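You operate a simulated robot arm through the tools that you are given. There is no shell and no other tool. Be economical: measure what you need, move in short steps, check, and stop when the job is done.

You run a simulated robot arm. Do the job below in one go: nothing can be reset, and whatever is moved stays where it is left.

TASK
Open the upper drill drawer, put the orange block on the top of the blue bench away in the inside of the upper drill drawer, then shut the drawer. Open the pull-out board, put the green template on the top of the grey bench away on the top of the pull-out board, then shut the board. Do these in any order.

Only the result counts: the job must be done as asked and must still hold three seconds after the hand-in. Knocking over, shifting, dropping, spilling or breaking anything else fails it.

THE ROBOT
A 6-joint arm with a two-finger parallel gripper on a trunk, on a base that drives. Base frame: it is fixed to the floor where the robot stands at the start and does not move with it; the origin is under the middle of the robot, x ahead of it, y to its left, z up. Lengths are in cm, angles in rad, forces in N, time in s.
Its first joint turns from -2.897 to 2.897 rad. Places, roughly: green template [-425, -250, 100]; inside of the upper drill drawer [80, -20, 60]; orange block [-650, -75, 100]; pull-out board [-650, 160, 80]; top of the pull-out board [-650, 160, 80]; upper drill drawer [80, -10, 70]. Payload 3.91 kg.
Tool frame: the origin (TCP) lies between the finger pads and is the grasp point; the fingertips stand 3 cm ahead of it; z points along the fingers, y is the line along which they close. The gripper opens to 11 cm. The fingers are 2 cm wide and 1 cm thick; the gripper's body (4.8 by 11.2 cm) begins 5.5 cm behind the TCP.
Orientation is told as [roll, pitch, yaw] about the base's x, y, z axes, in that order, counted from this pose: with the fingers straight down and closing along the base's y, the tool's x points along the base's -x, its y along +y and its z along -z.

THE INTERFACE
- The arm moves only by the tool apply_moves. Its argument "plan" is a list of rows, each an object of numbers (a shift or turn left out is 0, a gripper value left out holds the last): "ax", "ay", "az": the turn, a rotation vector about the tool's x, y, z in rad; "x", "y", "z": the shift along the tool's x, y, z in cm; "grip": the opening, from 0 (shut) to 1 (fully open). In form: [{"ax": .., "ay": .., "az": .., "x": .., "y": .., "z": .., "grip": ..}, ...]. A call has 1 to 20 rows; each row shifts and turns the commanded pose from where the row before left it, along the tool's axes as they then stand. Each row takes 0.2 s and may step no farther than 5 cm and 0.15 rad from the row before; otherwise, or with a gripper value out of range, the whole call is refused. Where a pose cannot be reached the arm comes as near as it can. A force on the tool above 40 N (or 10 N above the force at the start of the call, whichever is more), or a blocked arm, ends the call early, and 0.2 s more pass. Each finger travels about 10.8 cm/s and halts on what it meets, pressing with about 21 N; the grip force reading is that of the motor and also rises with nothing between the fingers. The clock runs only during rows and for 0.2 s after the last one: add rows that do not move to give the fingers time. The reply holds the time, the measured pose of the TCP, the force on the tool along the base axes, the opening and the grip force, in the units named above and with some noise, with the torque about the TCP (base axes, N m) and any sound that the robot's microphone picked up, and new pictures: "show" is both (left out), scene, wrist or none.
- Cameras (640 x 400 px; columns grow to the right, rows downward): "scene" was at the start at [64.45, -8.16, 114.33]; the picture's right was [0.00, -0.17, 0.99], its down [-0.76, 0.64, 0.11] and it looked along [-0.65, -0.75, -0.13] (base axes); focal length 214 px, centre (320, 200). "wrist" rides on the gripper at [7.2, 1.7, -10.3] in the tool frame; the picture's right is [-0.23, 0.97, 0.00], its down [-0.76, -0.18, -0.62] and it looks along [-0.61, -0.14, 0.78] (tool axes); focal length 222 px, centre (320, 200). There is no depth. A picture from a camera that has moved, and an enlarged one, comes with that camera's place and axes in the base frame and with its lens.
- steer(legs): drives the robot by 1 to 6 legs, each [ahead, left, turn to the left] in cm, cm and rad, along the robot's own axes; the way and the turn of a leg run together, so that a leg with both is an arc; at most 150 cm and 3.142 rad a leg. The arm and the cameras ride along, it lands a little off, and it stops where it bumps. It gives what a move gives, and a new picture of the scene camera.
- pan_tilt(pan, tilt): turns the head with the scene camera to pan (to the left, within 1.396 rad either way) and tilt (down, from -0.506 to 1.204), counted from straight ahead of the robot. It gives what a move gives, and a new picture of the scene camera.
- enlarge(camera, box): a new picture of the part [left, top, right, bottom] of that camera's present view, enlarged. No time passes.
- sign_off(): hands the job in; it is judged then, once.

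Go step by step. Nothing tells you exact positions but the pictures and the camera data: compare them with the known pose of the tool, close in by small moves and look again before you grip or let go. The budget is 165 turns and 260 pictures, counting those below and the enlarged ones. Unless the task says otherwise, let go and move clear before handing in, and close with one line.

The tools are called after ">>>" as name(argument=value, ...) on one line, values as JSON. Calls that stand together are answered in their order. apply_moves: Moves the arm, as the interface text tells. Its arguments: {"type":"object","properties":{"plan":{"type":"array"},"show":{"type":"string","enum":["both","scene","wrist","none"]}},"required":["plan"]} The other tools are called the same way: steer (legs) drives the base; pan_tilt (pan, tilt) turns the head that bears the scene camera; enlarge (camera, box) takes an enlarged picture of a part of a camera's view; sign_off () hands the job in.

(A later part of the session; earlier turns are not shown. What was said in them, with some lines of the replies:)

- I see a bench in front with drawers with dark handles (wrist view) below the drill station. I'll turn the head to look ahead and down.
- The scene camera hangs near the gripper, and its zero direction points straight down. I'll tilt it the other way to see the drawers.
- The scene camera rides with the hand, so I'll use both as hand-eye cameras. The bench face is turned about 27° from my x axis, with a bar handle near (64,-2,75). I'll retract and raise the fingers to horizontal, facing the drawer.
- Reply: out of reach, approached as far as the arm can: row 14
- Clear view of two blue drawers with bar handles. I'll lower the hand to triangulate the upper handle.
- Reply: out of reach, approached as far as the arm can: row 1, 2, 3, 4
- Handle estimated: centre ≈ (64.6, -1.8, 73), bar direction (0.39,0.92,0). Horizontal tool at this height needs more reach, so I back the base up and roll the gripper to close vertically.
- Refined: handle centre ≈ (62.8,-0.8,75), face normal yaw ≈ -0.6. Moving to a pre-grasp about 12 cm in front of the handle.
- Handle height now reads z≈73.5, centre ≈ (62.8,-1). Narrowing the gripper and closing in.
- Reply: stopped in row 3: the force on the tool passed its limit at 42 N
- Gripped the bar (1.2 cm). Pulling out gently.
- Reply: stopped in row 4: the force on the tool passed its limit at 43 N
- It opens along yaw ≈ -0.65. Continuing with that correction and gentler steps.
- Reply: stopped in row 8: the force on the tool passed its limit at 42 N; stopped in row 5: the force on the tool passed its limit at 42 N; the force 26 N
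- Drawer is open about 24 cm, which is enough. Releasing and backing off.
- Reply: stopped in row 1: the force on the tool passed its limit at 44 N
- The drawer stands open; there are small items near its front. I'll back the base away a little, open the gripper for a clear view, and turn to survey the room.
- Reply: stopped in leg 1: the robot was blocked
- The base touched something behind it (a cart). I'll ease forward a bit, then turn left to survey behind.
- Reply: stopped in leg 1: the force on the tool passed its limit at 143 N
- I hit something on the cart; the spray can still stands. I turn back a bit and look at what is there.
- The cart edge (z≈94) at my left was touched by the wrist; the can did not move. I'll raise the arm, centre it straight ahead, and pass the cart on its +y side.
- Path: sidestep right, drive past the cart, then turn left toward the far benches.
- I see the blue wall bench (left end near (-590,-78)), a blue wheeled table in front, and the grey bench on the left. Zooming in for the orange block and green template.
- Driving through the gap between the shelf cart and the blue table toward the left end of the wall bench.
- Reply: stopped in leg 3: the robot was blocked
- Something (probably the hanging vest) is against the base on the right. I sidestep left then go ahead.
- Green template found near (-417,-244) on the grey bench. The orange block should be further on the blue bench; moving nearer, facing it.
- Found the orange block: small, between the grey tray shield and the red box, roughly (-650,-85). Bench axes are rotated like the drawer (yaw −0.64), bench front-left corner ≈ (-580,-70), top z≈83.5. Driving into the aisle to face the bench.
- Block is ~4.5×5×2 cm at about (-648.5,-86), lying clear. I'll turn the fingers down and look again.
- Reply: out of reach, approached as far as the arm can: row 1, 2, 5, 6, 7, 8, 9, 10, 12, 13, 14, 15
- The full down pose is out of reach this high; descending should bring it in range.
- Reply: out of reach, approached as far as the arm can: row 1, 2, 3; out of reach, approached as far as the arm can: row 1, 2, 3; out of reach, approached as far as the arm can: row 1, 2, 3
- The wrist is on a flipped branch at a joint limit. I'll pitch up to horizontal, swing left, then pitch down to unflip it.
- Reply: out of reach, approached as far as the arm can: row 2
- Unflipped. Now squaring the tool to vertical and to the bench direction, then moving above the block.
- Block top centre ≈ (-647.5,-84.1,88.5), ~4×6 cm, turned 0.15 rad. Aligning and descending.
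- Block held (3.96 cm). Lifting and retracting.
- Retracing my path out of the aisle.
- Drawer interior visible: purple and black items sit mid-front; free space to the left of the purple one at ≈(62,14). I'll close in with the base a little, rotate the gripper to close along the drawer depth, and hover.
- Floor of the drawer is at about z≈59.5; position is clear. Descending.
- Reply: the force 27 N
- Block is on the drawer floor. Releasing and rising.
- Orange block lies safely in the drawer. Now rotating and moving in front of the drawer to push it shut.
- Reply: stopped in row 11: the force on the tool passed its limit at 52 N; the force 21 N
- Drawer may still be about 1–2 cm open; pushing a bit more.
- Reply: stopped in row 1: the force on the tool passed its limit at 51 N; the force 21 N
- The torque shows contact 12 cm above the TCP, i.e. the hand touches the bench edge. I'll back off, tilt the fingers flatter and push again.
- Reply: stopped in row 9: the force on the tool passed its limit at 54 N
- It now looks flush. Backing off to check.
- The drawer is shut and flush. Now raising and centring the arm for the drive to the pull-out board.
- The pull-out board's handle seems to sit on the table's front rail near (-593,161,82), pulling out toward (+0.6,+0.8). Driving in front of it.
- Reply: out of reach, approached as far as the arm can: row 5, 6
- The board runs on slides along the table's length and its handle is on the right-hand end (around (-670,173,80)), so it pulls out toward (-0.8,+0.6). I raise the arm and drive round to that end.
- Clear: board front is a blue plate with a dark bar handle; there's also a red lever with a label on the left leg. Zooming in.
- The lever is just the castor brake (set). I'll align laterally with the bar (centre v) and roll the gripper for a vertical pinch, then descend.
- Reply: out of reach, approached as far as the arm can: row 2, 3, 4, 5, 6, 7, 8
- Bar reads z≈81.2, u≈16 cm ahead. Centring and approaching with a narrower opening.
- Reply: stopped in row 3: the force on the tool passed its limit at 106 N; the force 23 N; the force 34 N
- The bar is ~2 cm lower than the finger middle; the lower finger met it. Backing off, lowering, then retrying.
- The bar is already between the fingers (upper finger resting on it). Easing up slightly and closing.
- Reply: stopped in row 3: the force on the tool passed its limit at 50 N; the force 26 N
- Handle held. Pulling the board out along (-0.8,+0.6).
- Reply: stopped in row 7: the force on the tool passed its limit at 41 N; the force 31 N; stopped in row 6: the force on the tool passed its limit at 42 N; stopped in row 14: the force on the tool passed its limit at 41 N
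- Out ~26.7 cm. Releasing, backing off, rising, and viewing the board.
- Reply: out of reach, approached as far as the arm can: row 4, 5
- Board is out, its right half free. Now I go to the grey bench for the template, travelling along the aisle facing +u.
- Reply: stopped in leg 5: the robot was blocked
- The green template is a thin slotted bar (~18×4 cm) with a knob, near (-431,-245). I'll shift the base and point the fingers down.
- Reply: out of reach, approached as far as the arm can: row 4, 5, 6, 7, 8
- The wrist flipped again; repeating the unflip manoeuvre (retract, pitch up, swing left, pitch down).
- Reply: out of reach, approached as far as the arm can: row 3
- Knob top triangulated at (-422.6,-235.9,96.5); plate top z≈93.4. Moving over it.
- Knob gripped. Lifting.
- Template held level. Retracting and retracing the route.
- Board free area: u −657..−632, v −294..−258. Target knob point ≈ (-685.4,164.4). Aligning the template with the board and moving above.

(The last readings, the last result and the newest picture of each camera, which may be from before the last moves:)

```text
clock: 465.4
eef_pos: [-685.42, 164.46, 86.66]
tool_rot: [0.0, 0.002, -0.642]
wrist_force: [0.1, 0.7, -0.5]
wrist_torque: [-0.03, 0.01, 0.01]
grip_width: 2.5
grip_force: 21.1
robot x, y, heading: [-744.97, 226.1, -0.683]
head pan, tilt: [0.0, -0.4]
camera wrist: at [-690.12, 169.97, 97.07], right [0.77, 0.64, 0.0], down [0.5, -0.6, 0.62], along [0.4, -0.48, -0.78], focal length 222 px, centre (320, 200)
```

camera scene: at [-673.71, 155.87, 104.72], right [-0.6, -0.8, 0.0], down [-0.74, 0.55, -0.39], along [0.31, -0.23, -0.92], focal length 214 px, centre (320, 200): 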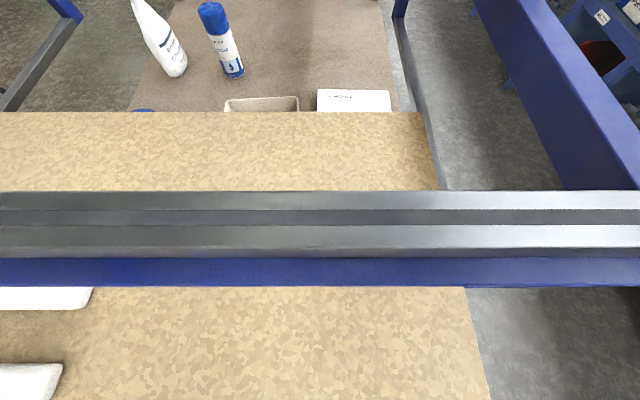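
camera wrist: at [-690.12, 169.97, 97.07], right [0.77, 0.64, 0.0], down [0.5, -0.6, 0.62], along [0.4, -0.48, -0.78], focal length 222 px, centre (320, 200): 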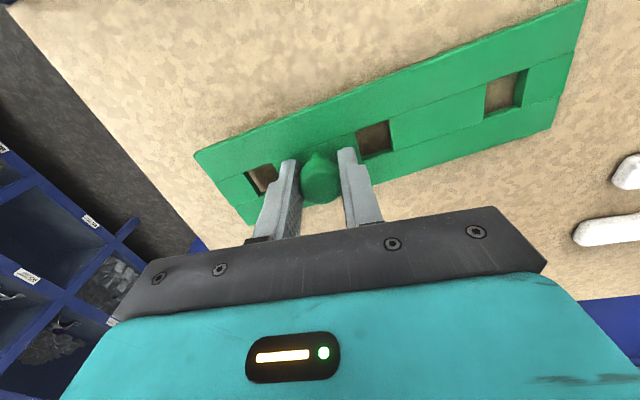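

>>> apply_moves(plan=[{"z": 0.3}, {"z": 0.3}, {"z": 0.3}, {"z": 0.3}, {}], show="none")

```text
clock: 466.6
eef_pos: [-685.39, 164.46, 85.73]
tool_rot: [-0.001, 0.003, -0.641]
wrist_force: [-3.1, 0.8, 7.5]
wrist_torque: [-0.51, -1.29, -0.04]
grip_width: 2.49
grip_force: 20.6
robot x, y, heading: [-744.94, 226.06, -0.682]
head pan, tilt: [0.0, -0.4]
```

>>> pan_tilt(pan=0, tilt=0.9)

>>> pan_tilt(pan=0.9, tilt=0.1)

```text
clock: 468.1
eef_pos: [-685.38, 164.42, 85.56]
tool_rot: [0.0, 0.002, -0.642]
wrist_force: [0.9, -0.4, -1.0]
wrist_torque: [-0.04, 0.01, 0.04]
grip_width: 2.49
grip_force: 20.5
robot x, y, heading: [-744.95, 225.98, -0.686]
head pan, tilt: [0.0, 0.901]
camera scene: at [-682.69, 162.67, 90.92], right [-0.6, -0.8, 0.0], down [-0.5, 0.37, 0.78], along [-0.63, 0.47, -0.62], focal length 214 px, centre (320, 200)
```

scene: 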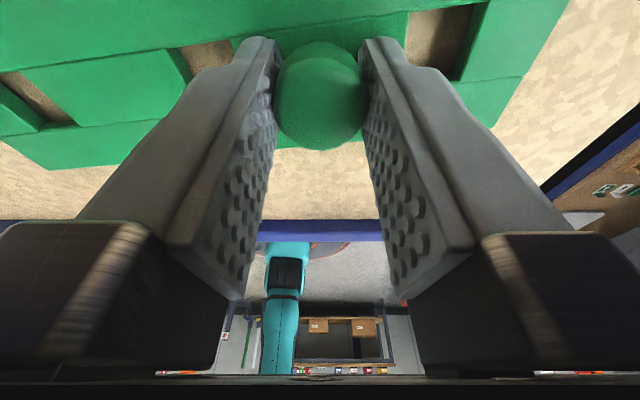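

```text
clock: 469.3
eef_pos: [-685.43, 164.47, 85.63]
tool_rot: [0.0, 0.001, -0.644]
wrist_force: [0.5, -0.3, -1.1]
wrist_torque: [-0.03, 0.03, 0.02]
grip_width: 2.51
grip_force: 21.6
robot x, y, heading: [-745.22, 226.21, -0.686]
head pan, tilt: [0.901, 0.099]
camera scene: at [-672.7, 164.19, 92.75], right [-0.37, -0.5, -0.78], down [-0.84, 0.53, 0.06], along [0.39, 0.68, -0.62], focal length 214 px, centre (320, 200)
```

scene: 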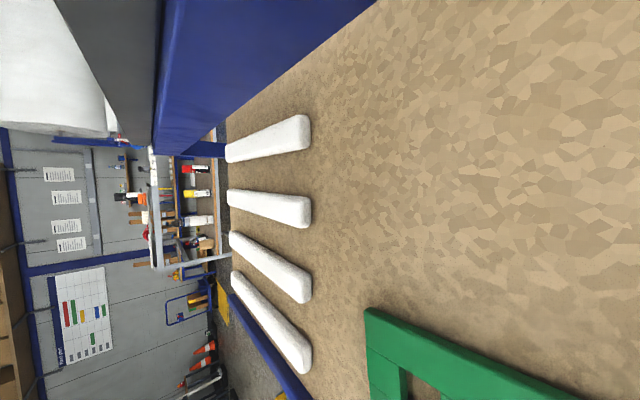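

>>> apply_moves(plan=[{"z": 0.3}, {"z": 0.3}, {"z": 0.3}, {}], show="wrist")

```text
clock: 470.1
eef_pos: [-685.29, 164.44, 85.35]
tool_rot: [-0.001, -0.006, -0.643]
wrist_force: [0.2, 1.0, 13.2]
wrist_torque: [0.26, 0.18, 0.09]
grip_width: 2.48
grip_force: 21.0
robot x, y, heading: [-745.13, 226.03, -0.684]
head pan, tilt: [0.901, 0.099]
stopped in row 3: the force on the tool passed its limit at 45 N (the readings are from after the stop); the commanded pose is now the measured one
camera wrist: at [-690.06, 170.05, 95.63], right [0.77, 0.64, 0.0], down [0.5, -0.6, 0.63], along [0.4, -0.48, -0.78], focal length 222 px, centre (320, 200)
```

wrist: 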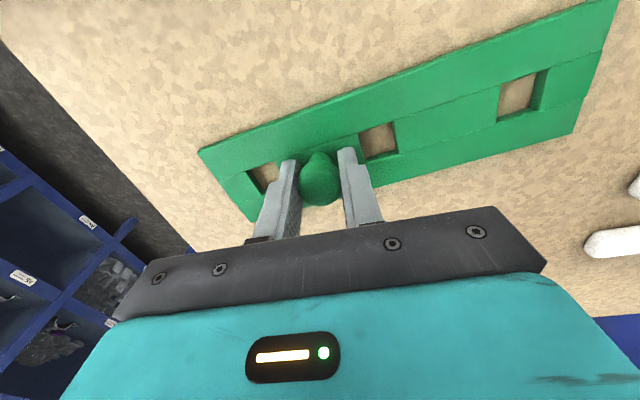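

Template is on the board (top ≈ z 81, knob top ≈ 85, beam underside ≈ 87+). Releasing and rising.

>>> apply_moves(plan=[{"z": -0.1}, {"grip": 0.4}, {}, {}, {"z": -2}, {"z": -3}, {"z": -4}, {"z": -4}, {"z": -4}, {"z": -4}, {}], show="wrist")

```text
clock: 472.5
eef_pos: [-685.58, 164.34, 106.52]
tool_rot: [-0.004, -0.003, -0.642]
wrist_force: [-0.3, -0.6, 0.0]
wrist_torque: [0.02, 0.01, -0.01]
grip_width: 4.4
grip_force: 0.1
robot x, y, heading: [-744.8, 225.96, -0.682]
head pan, tilt: [0.901, 0.099]
camera wrist: at [-690.27, 169.97, 116.74], right [0.77, 0.64, 0.0], down [0.5, -0.6, 0.63], along [0.4, -0.48, -0.78], focal length 222 px, centre (320, 200)
```

wrist: 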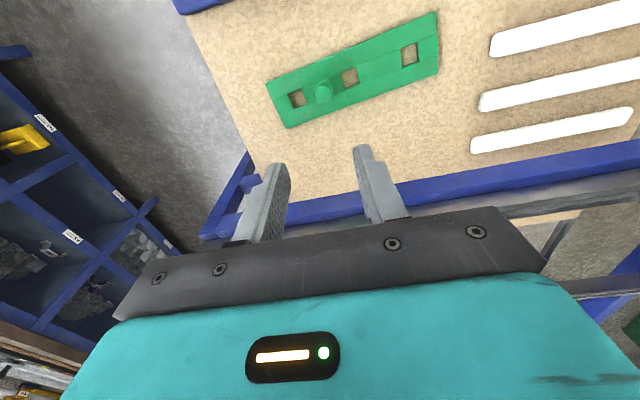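

Template rests well on the board. Moving in front of the handle to push the board shut.

>>> apply_moves(plan=[{"x": 4.1, "y": 2.53, "grip": 0}, {"x": 4.1, "y": 2.53}, {"x": 4.1, "y": 2.53}, {"x": 4.1, "y": 2.53}, {"x": 4.1, "y": 2.53}, {"x": 4.1, "y": 2.53}, {"x": 4.1, "y": 2.53}, {"ay": -0.15}, {"ay": -0.15}, {"ay": -0.15}, {"ay": -0.15}, {}], show="none")

>>> pan_tilt(pan=0, tilt=0.3)

```text
clock: 475.1
eef_pos: [-697.7, 195.86, 106.1]
tool_rot: [-0.002, -0.603, -0.643]
wrist_force: [0.2, 0.0, -0.2]
wrist_torque: [0.0, -0.01, -0.01]
grip_width: 0.01
grip_force: 20.8
robot x, y, heading: [-744.95, 225.66, -0.688]
head pan, tilt: [0.901, 0.099]
```

```text
clock: 476.3
eef_pos: [-697.76, 195.95, 106.17]
tool_rot: [-0.002, -0.605, -0.643]
wrist_force: [0.3, 0.7, -0.2]
wrist_torque: [0.01, -0.01, -0.01]
grip_width: 0.01
grip_force: 20.9
robot x, y, heading: [-745.17, 225.96, -0.683]
head pan, tilt: [0.0, 0.3]
camera scene: at [-693.7, 193.05, 113.75], right [-0.6, -0.8, 0.0], down [-0.76, 0.57, -0.3], along [0.24, -0.18, -0.95], focal length 214 px, centre (320, 200)
```

scene: 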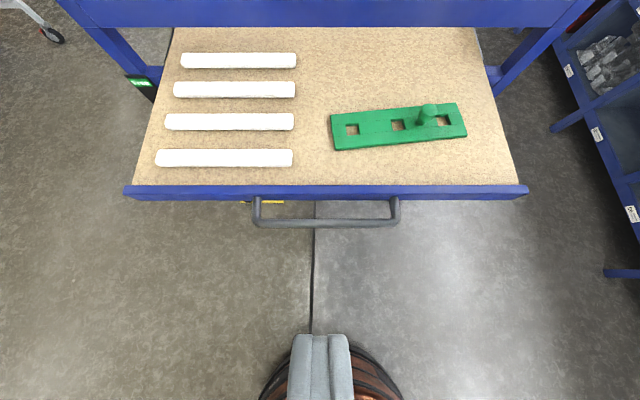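

>>> apply_moves(plan=[{"z": 3.29, "x": 2.28}, {"z": 3.29, "x": 2.28}, {"z": 3.29, "x": 2.28}, {"z": 3.29, "x": 2.28}, {"z": 3.29, "x": 2.28}, {"z": 3.29, "x": 2.28}, {}], show="scene")

```text
clock: 477.9
eef_pos: [-697.66, 195.7, 82.27]
tool_rot: [-0.002, -0.605, -0.643]
wrist_force: [-0.2, 0.9, -0.1]
wrist_torque: [-0.02, 0.01, 0.0]
grip_width: 0.0
grip_force: 20.5
robot x, y, heading: [-745.08, 225.93, -0.681]
head pan, tilt: [0.0, 0.3]
camera scene: at [-693.68, 192.74, 89.83], right [-0.6, -0.8, 0.0], down [-0.76, 0.57, -0.3], along [0.24, -0.18, -0.95], focal length 214 px, centre (320, 200)
```

scene: 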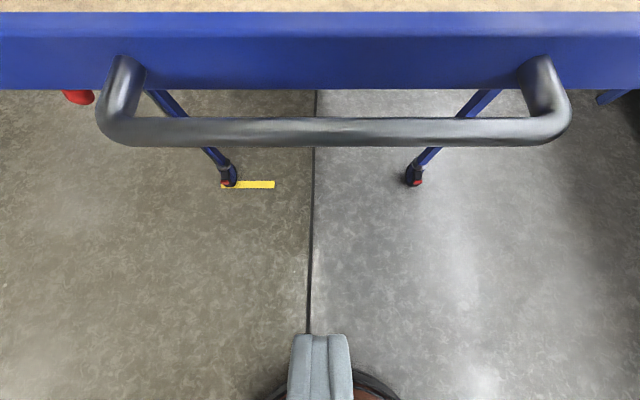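

>>> apply_moves(plan=[{"z": 1.14, "x": -1.65}, {"z": 1.14, "x": -1.65}, {"z": 1.0, "x": -1.4}, {"z": 0.57, "x": -0.82}, {"z": 0.57, "x": -0.82}, {"z": 0.57, "x": -0.82}, {"z": 0.57, "x": -0.82}, {"z": 0.57, "x": -0.82}, {"z": 0.57, "x": -0.82}, {"z": 0.57, "x": -0.82}, {"z": 0.57, "x": -0.82}, {"z": 0.57, "x": -0.82}, {"z": 0.57, "x": -0.82}, {"z": 0.57, "x": -0.82}, {"z": 0.57, "x": -0.82}, {"z": 0.57, "x": -0.82}], show="scene")

```text
clock: 481.3
eef_pos: [-682.93, 184.67, 82.2]
tool_rot: [-0.004, -0.602, -0.642]
wrist_force: [-2.7, 0.4, -0.2]
wrist_torque: [0.0, 0.05, -0.02]
grip_width: 0.0
grip_force: 21.1
robot x, y, heading: [-745.23, 226.17, -0.685]
head pan, tilt: [0.0, 0.3]
camera scene: at [-678.8, 181.86, 89.74], right [-0.6, -0.8, 0.0], down [-0.76, 0.57, -0.3], along [0.24, -0.18, -0.95], focal length 214 px, centre (320, 200)
```

scene: 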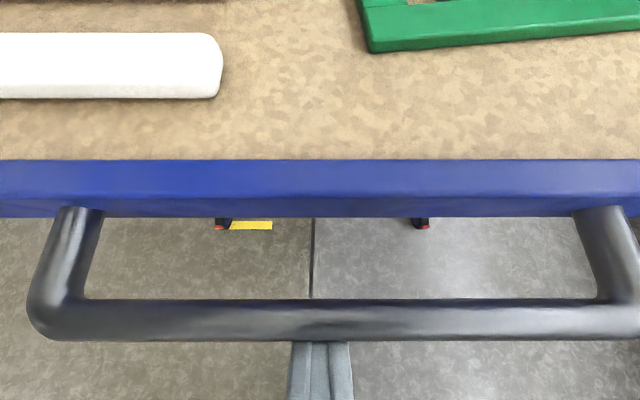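

>>> pan_tilt(pan=-0.3, tilt=-0.5)

```text
clock: 482.4
eef_pos: [-682.88, 184.75, 82.1]
tool_rot: [-0.003, -0.603, -0.643]
wrist_force: [0.8, 0.7, -0.5]
wrist_torque: [0.03, -0.05, 0.0]
grip_width: 0.0
grip_force: 20.4
robot x, y, heading: [-744.98, 225.77, -0.684]
head pan, tilt: [-0.3, -0.499]
camera scene: at [-676.87, 177.95, 95.95], right [-0.71, -0.66, 0.24], down [-0.46, 0.16, -0.87], along [0.54, -0.73, -0.42], focal length 214 px, centre (320, 200)
```

scene: 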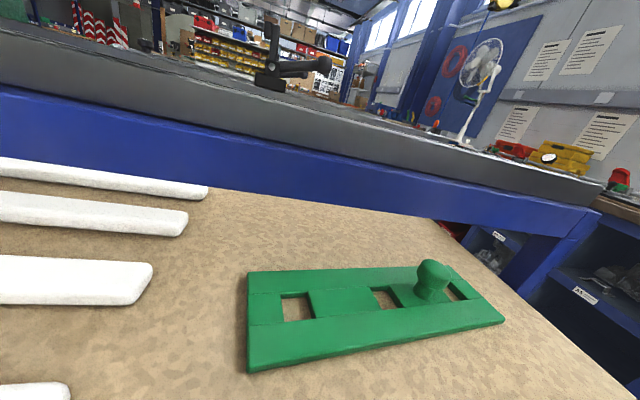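

Knob top ≈85.4 vs beam underside ≈88: it clears. Continuing the push.

>>> apply_moves(plan=[{"z": 0.57, "x": -0.82}, {"z": 0.57, "x": -0.82}, {"z": 0.57, "x": -0.82}, {"z": 0.57, "x": -0.82}, {"z": 0.57, "x": -0.82}, {"z": 0.57, "x": -0.82}], show="scene")

```text
clock: 483.8
eef_pos: [-677.92, 181.01, 81.91]
tool_rot: [0.0, -0.602, -0.641]
wrist_force: [-1.9, 1.5, -4.3]
wrist_torque: [0.06, 0.09, -0.01]
grip_width: 0.0
grip_force: 21.0
robot x, y, heading: [-745.1, 226.13, -0.684]
head pan, tilt: [-0.3, -0.499]
camera scene: at [-671.93, 174.27, 95.77], right [-0.71, -0.66, 0.24], down [-0.46, 0.16, -0.87], along [0.54, -0.73, -0.42], focal length 214 px, centre (320, 200)
```

scene: 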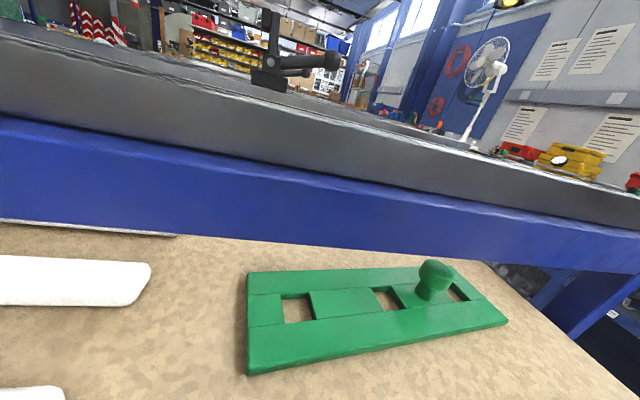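

>>> apply_moves(plan=[{"z": 0.57, "x": -0.82}, {"z": 0.57, "x": -0.82}, {"z": 0.57, "x": -0.82}, {"z": 0.57, "x": -0.82}], show="scene")

```text
clock: 484.8
eef_pos: [-674.6, 178.62, 82.05]
tool_rot: [0.001, -0.604, -0.641]
wrist_force: [-0.9, 0.1, -0.5]
wrist_torque: [0.0, 0.04, -0.02]
grip_width: 0.01
grip_force: 21.3
robot x, y, heading: [-744.86, 226.09, -0.686]
head pan, tilt: [-0.3, -0.499]
camera scene: at [-668.7, 171.88, 95.84], right [-0.71, -0.66, 0.24], down [-0.46, 0.16, -0.87], along [0.54, -0.73, -0.42], focal length 214 px, centre (320, 200)
```

scene: 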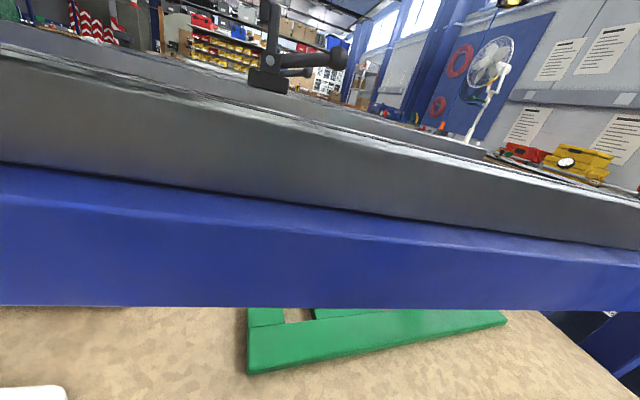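

The template rides along and the knob clears the beam. Finishing the push gently.

>>> apply_moves(plan=[{"z": 0.57, "x": -0.82}, {"z": 0.57, "x": -0.82}, {"z": 0.46, "x": -0.66}, {"z": 0.34, "x": -0.5}, {"z": 0.34, "x": -0.5}, {"z": 0.3, "x": -0.4}, {"z": 0.3, "x": -0.4}, {"z": 0.3, "x": -0.4}, {"z": 0.3, "x": -0.4}, {"z": 0.3, "x": -0.4}, {"z": 0.3, "x": -0.4}, {"z": 0.3, "x": -0.4}], show="scene")

```text
clock: 487.2
eef_pos: [-669.38, 174.73, 81.63]
tool_rot: [-0.001, -0.595, -0.642]
wrist_force: [-1.0, 0.4, 1.1]
wrist_torque: [-0.01, -0.01, 0.0]
grip_width: 0.0
grip_force: 20.9
robot x, y, heading: [-744.86, 225.85, -0.684]
head pan, tilt: [-0.3, -0.499]
stopped in row 12: the force on the tool passed its limit at 59 N (the readings are from after the stop); the commanded pose is now the measured one
camera scene: at [-663.35, 167.95, 95.39], right [-0.7, -0.67, 0.25], down [-0.46, 0.17, -0.87], along [0.54, -0.73, -0.43], focal length 214 px, centre (320, 200)
```

scene: 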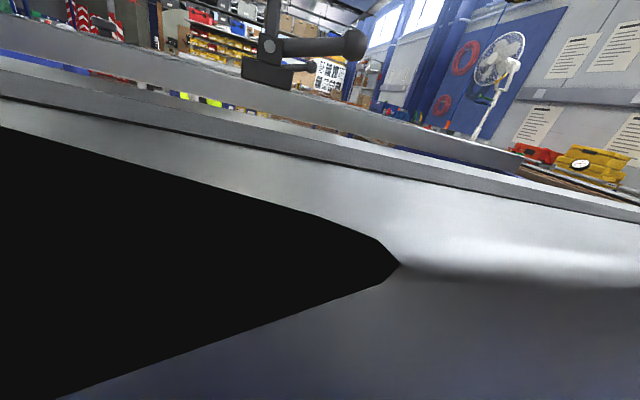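

Stopped by firm contact at u≈-640, which matches the closed position. Backing off to check.

>>> apply_moves(plan=[{"z": -2.3, "x": 3.3}, {"z": -2.3, "x": 3.3}, {"z": -2.3, "x": 3.3}, {"z": -2.3, "x": 3.3}, {"z": -2.3, "x": 3.3}, {"z": -2.3, "x": 3.3}, {"z": -3.3, "x": -2.3}, {"z": -3.3, "x": -2.3}, {"z": -3.3, "x": -2.3}, {"z": -3.3, "x": -2.3}, {"z": -3.3, "x": -2.3}, {"z": -3.3, "x": -2.3}, {}], show="none")

>>> pan_tilt(pan=0, tilt=-0.1)

```text
clock: 490.1
eef_pos: [-688.5, 189.12, 106.52]
tool_rot: [-0.004, -0.595, -0.64]
wrist_force: [0.2, 0.7, -0.2]
wrist_torque: [-0.01, 0.02, -0.03]
grip_width: 0.01
grip_force: 21.0
robot x, y, heading: [-745.49, 226.25, -0.685]
head pan, tilt: [-0.3, -0.499]
```

```text
clock: 490.9
eef_pos: [-688.5, 189.23, 106.41]
tool_rot: [-0.001, -0.596, -0.643]
wrist_force: [0.1, 0.0, -0.6]
wrist_torque: [-0.04, 0.0, 0.0]
grip_width: 0.02
grip_force: 20.7
robot x, y, heading: [-744.89, 225.95, -0.684]
head pan, tilt: [0.0, -0.099]
camera scene: at [-682.32, 184.73, 116.55], right [-0.6, -0.8, 0.0], down [-0.61, 0.46, -0.64], along [0.51, -0.39, -0.77], focal length 214 px, centre (320, 200)
```

scene: 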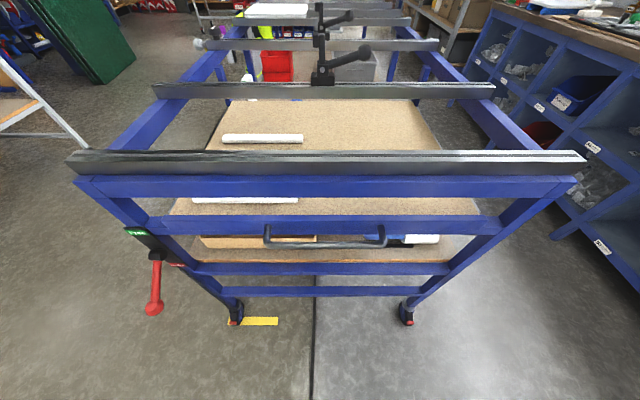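

>>> apply_moves(plan=[{"z": -3.3, "x": -2.3}, {"z": -3.3, "x": -2.3}, {"z": 2.3, "x": -3.3}, {"z": 2.3, "x": -3.3}, {"z": 2.3, "x": -3.3}, {"z": 2.3, "x": -3.3}, {"z": 2.3, "x": -3.3, "y": -3}, {"z": 2.3, "x": -3.3, "y": -3}, {}], show="none")

>>> pan_tilt(pan=0, tilt=0.7)

```text
refused: row 7 steps farther than a row can; nothing moved
```

```text
clock: 492.1
eef_pos: [-688.53, 189.19, 106.42]
tool_rot: [-0.001, -0.596, -0.643]
wrist_force: [0.6, 0.7, 0.2]
wrist_torque: [0.01, 0.0, -0.02]
grip_width: 0.0
grip_force: 21.1
robot x, y, heading: [-745.07, 226.14, -0.681]
head pan, tilt: [0.0, 0.7]
camera scene: at [-687.23, 188.4, 112.65], right [-0.6, -0.8, 0.0], down [-0.8, 0.6, 0.1], along [-0.08, 0.06, -0.99], focal length 214 px, centre (320, 200)
```

scene: 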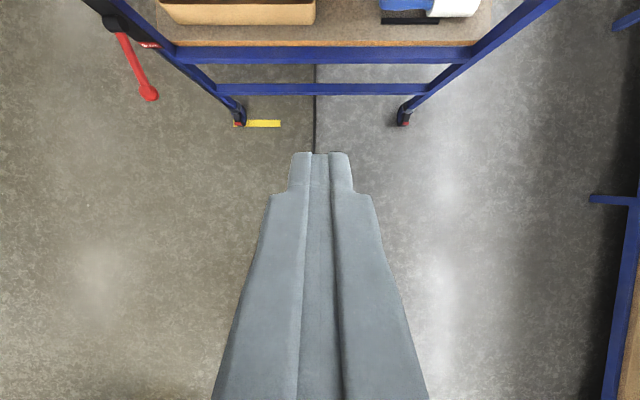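

>>> apply_moves(plan=[{"z": -3.3, "x": -2.3}, {"z": -3.3, "x": -2.3}, {"z": 2.3, "x": -3.3}, {"z": 2.3, "x": -3.3}, {"z": 2.3, "x": -3.3}, {"z": 2.3, "x": -3.3}, {"y": -4}, {"z": 2.3, "x": -3.3}, {"z": 2.3, "x": -3.3}, {"z": 2.3, "x": -3.3}, {"z": 2.3, "x": -3.3}, {}], show="scene")

```text
clock: 494.6
eef_pos: [-664.98, 166.48, 113.47]
tool_rot: [-0.001, -0.595, -0.643]
wrist_force: [-0.6, -1.0, -0.1]
wrist_torque: [-0.01, -0.03, 0.01]
grip_width: 0.01
grip_force: 21.0
robot x, y, heading: [-745.02, 225.61, -0.686]
head pan, tilt: [0.0, 0.7]
camera scene: at [-663.68, 165.72, 119.72], right [-0.6, -0.8, 0.0], down [-0.8, 0.6, 0.1], along [-0.08, 0.06, -0.99], focal length 214 px, centre (320, 200)
```

scene: 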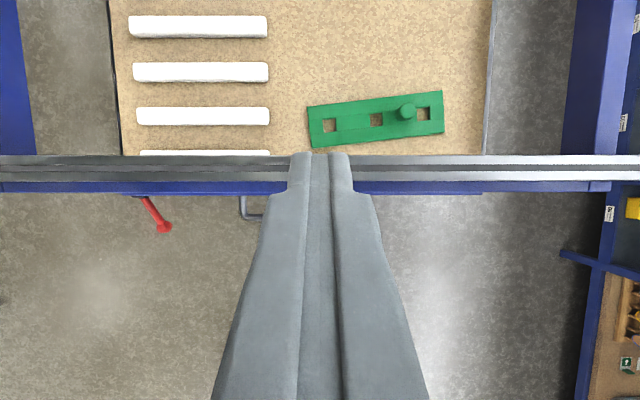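

The template lies on the shut board, the orange block is inside the shut drawer, and the hand is clear and empty. Handing in.

>>> sign_off()

```text
The job is handed in.
```

I handed the job in with the orange block inside the shut upper drill drawer and the green template on the shut pull-out board; I checked both shut by camera, and the hand is empty and clear. On the way the robot bumped things: once the cart by the drill bench hard enough to stop on force (143 N), plus the base stopping on something behind it (probably that cart) and beside the hi-vis vest. I saw nothing fall, though I couldn't confirm that nothing shifted slightly.
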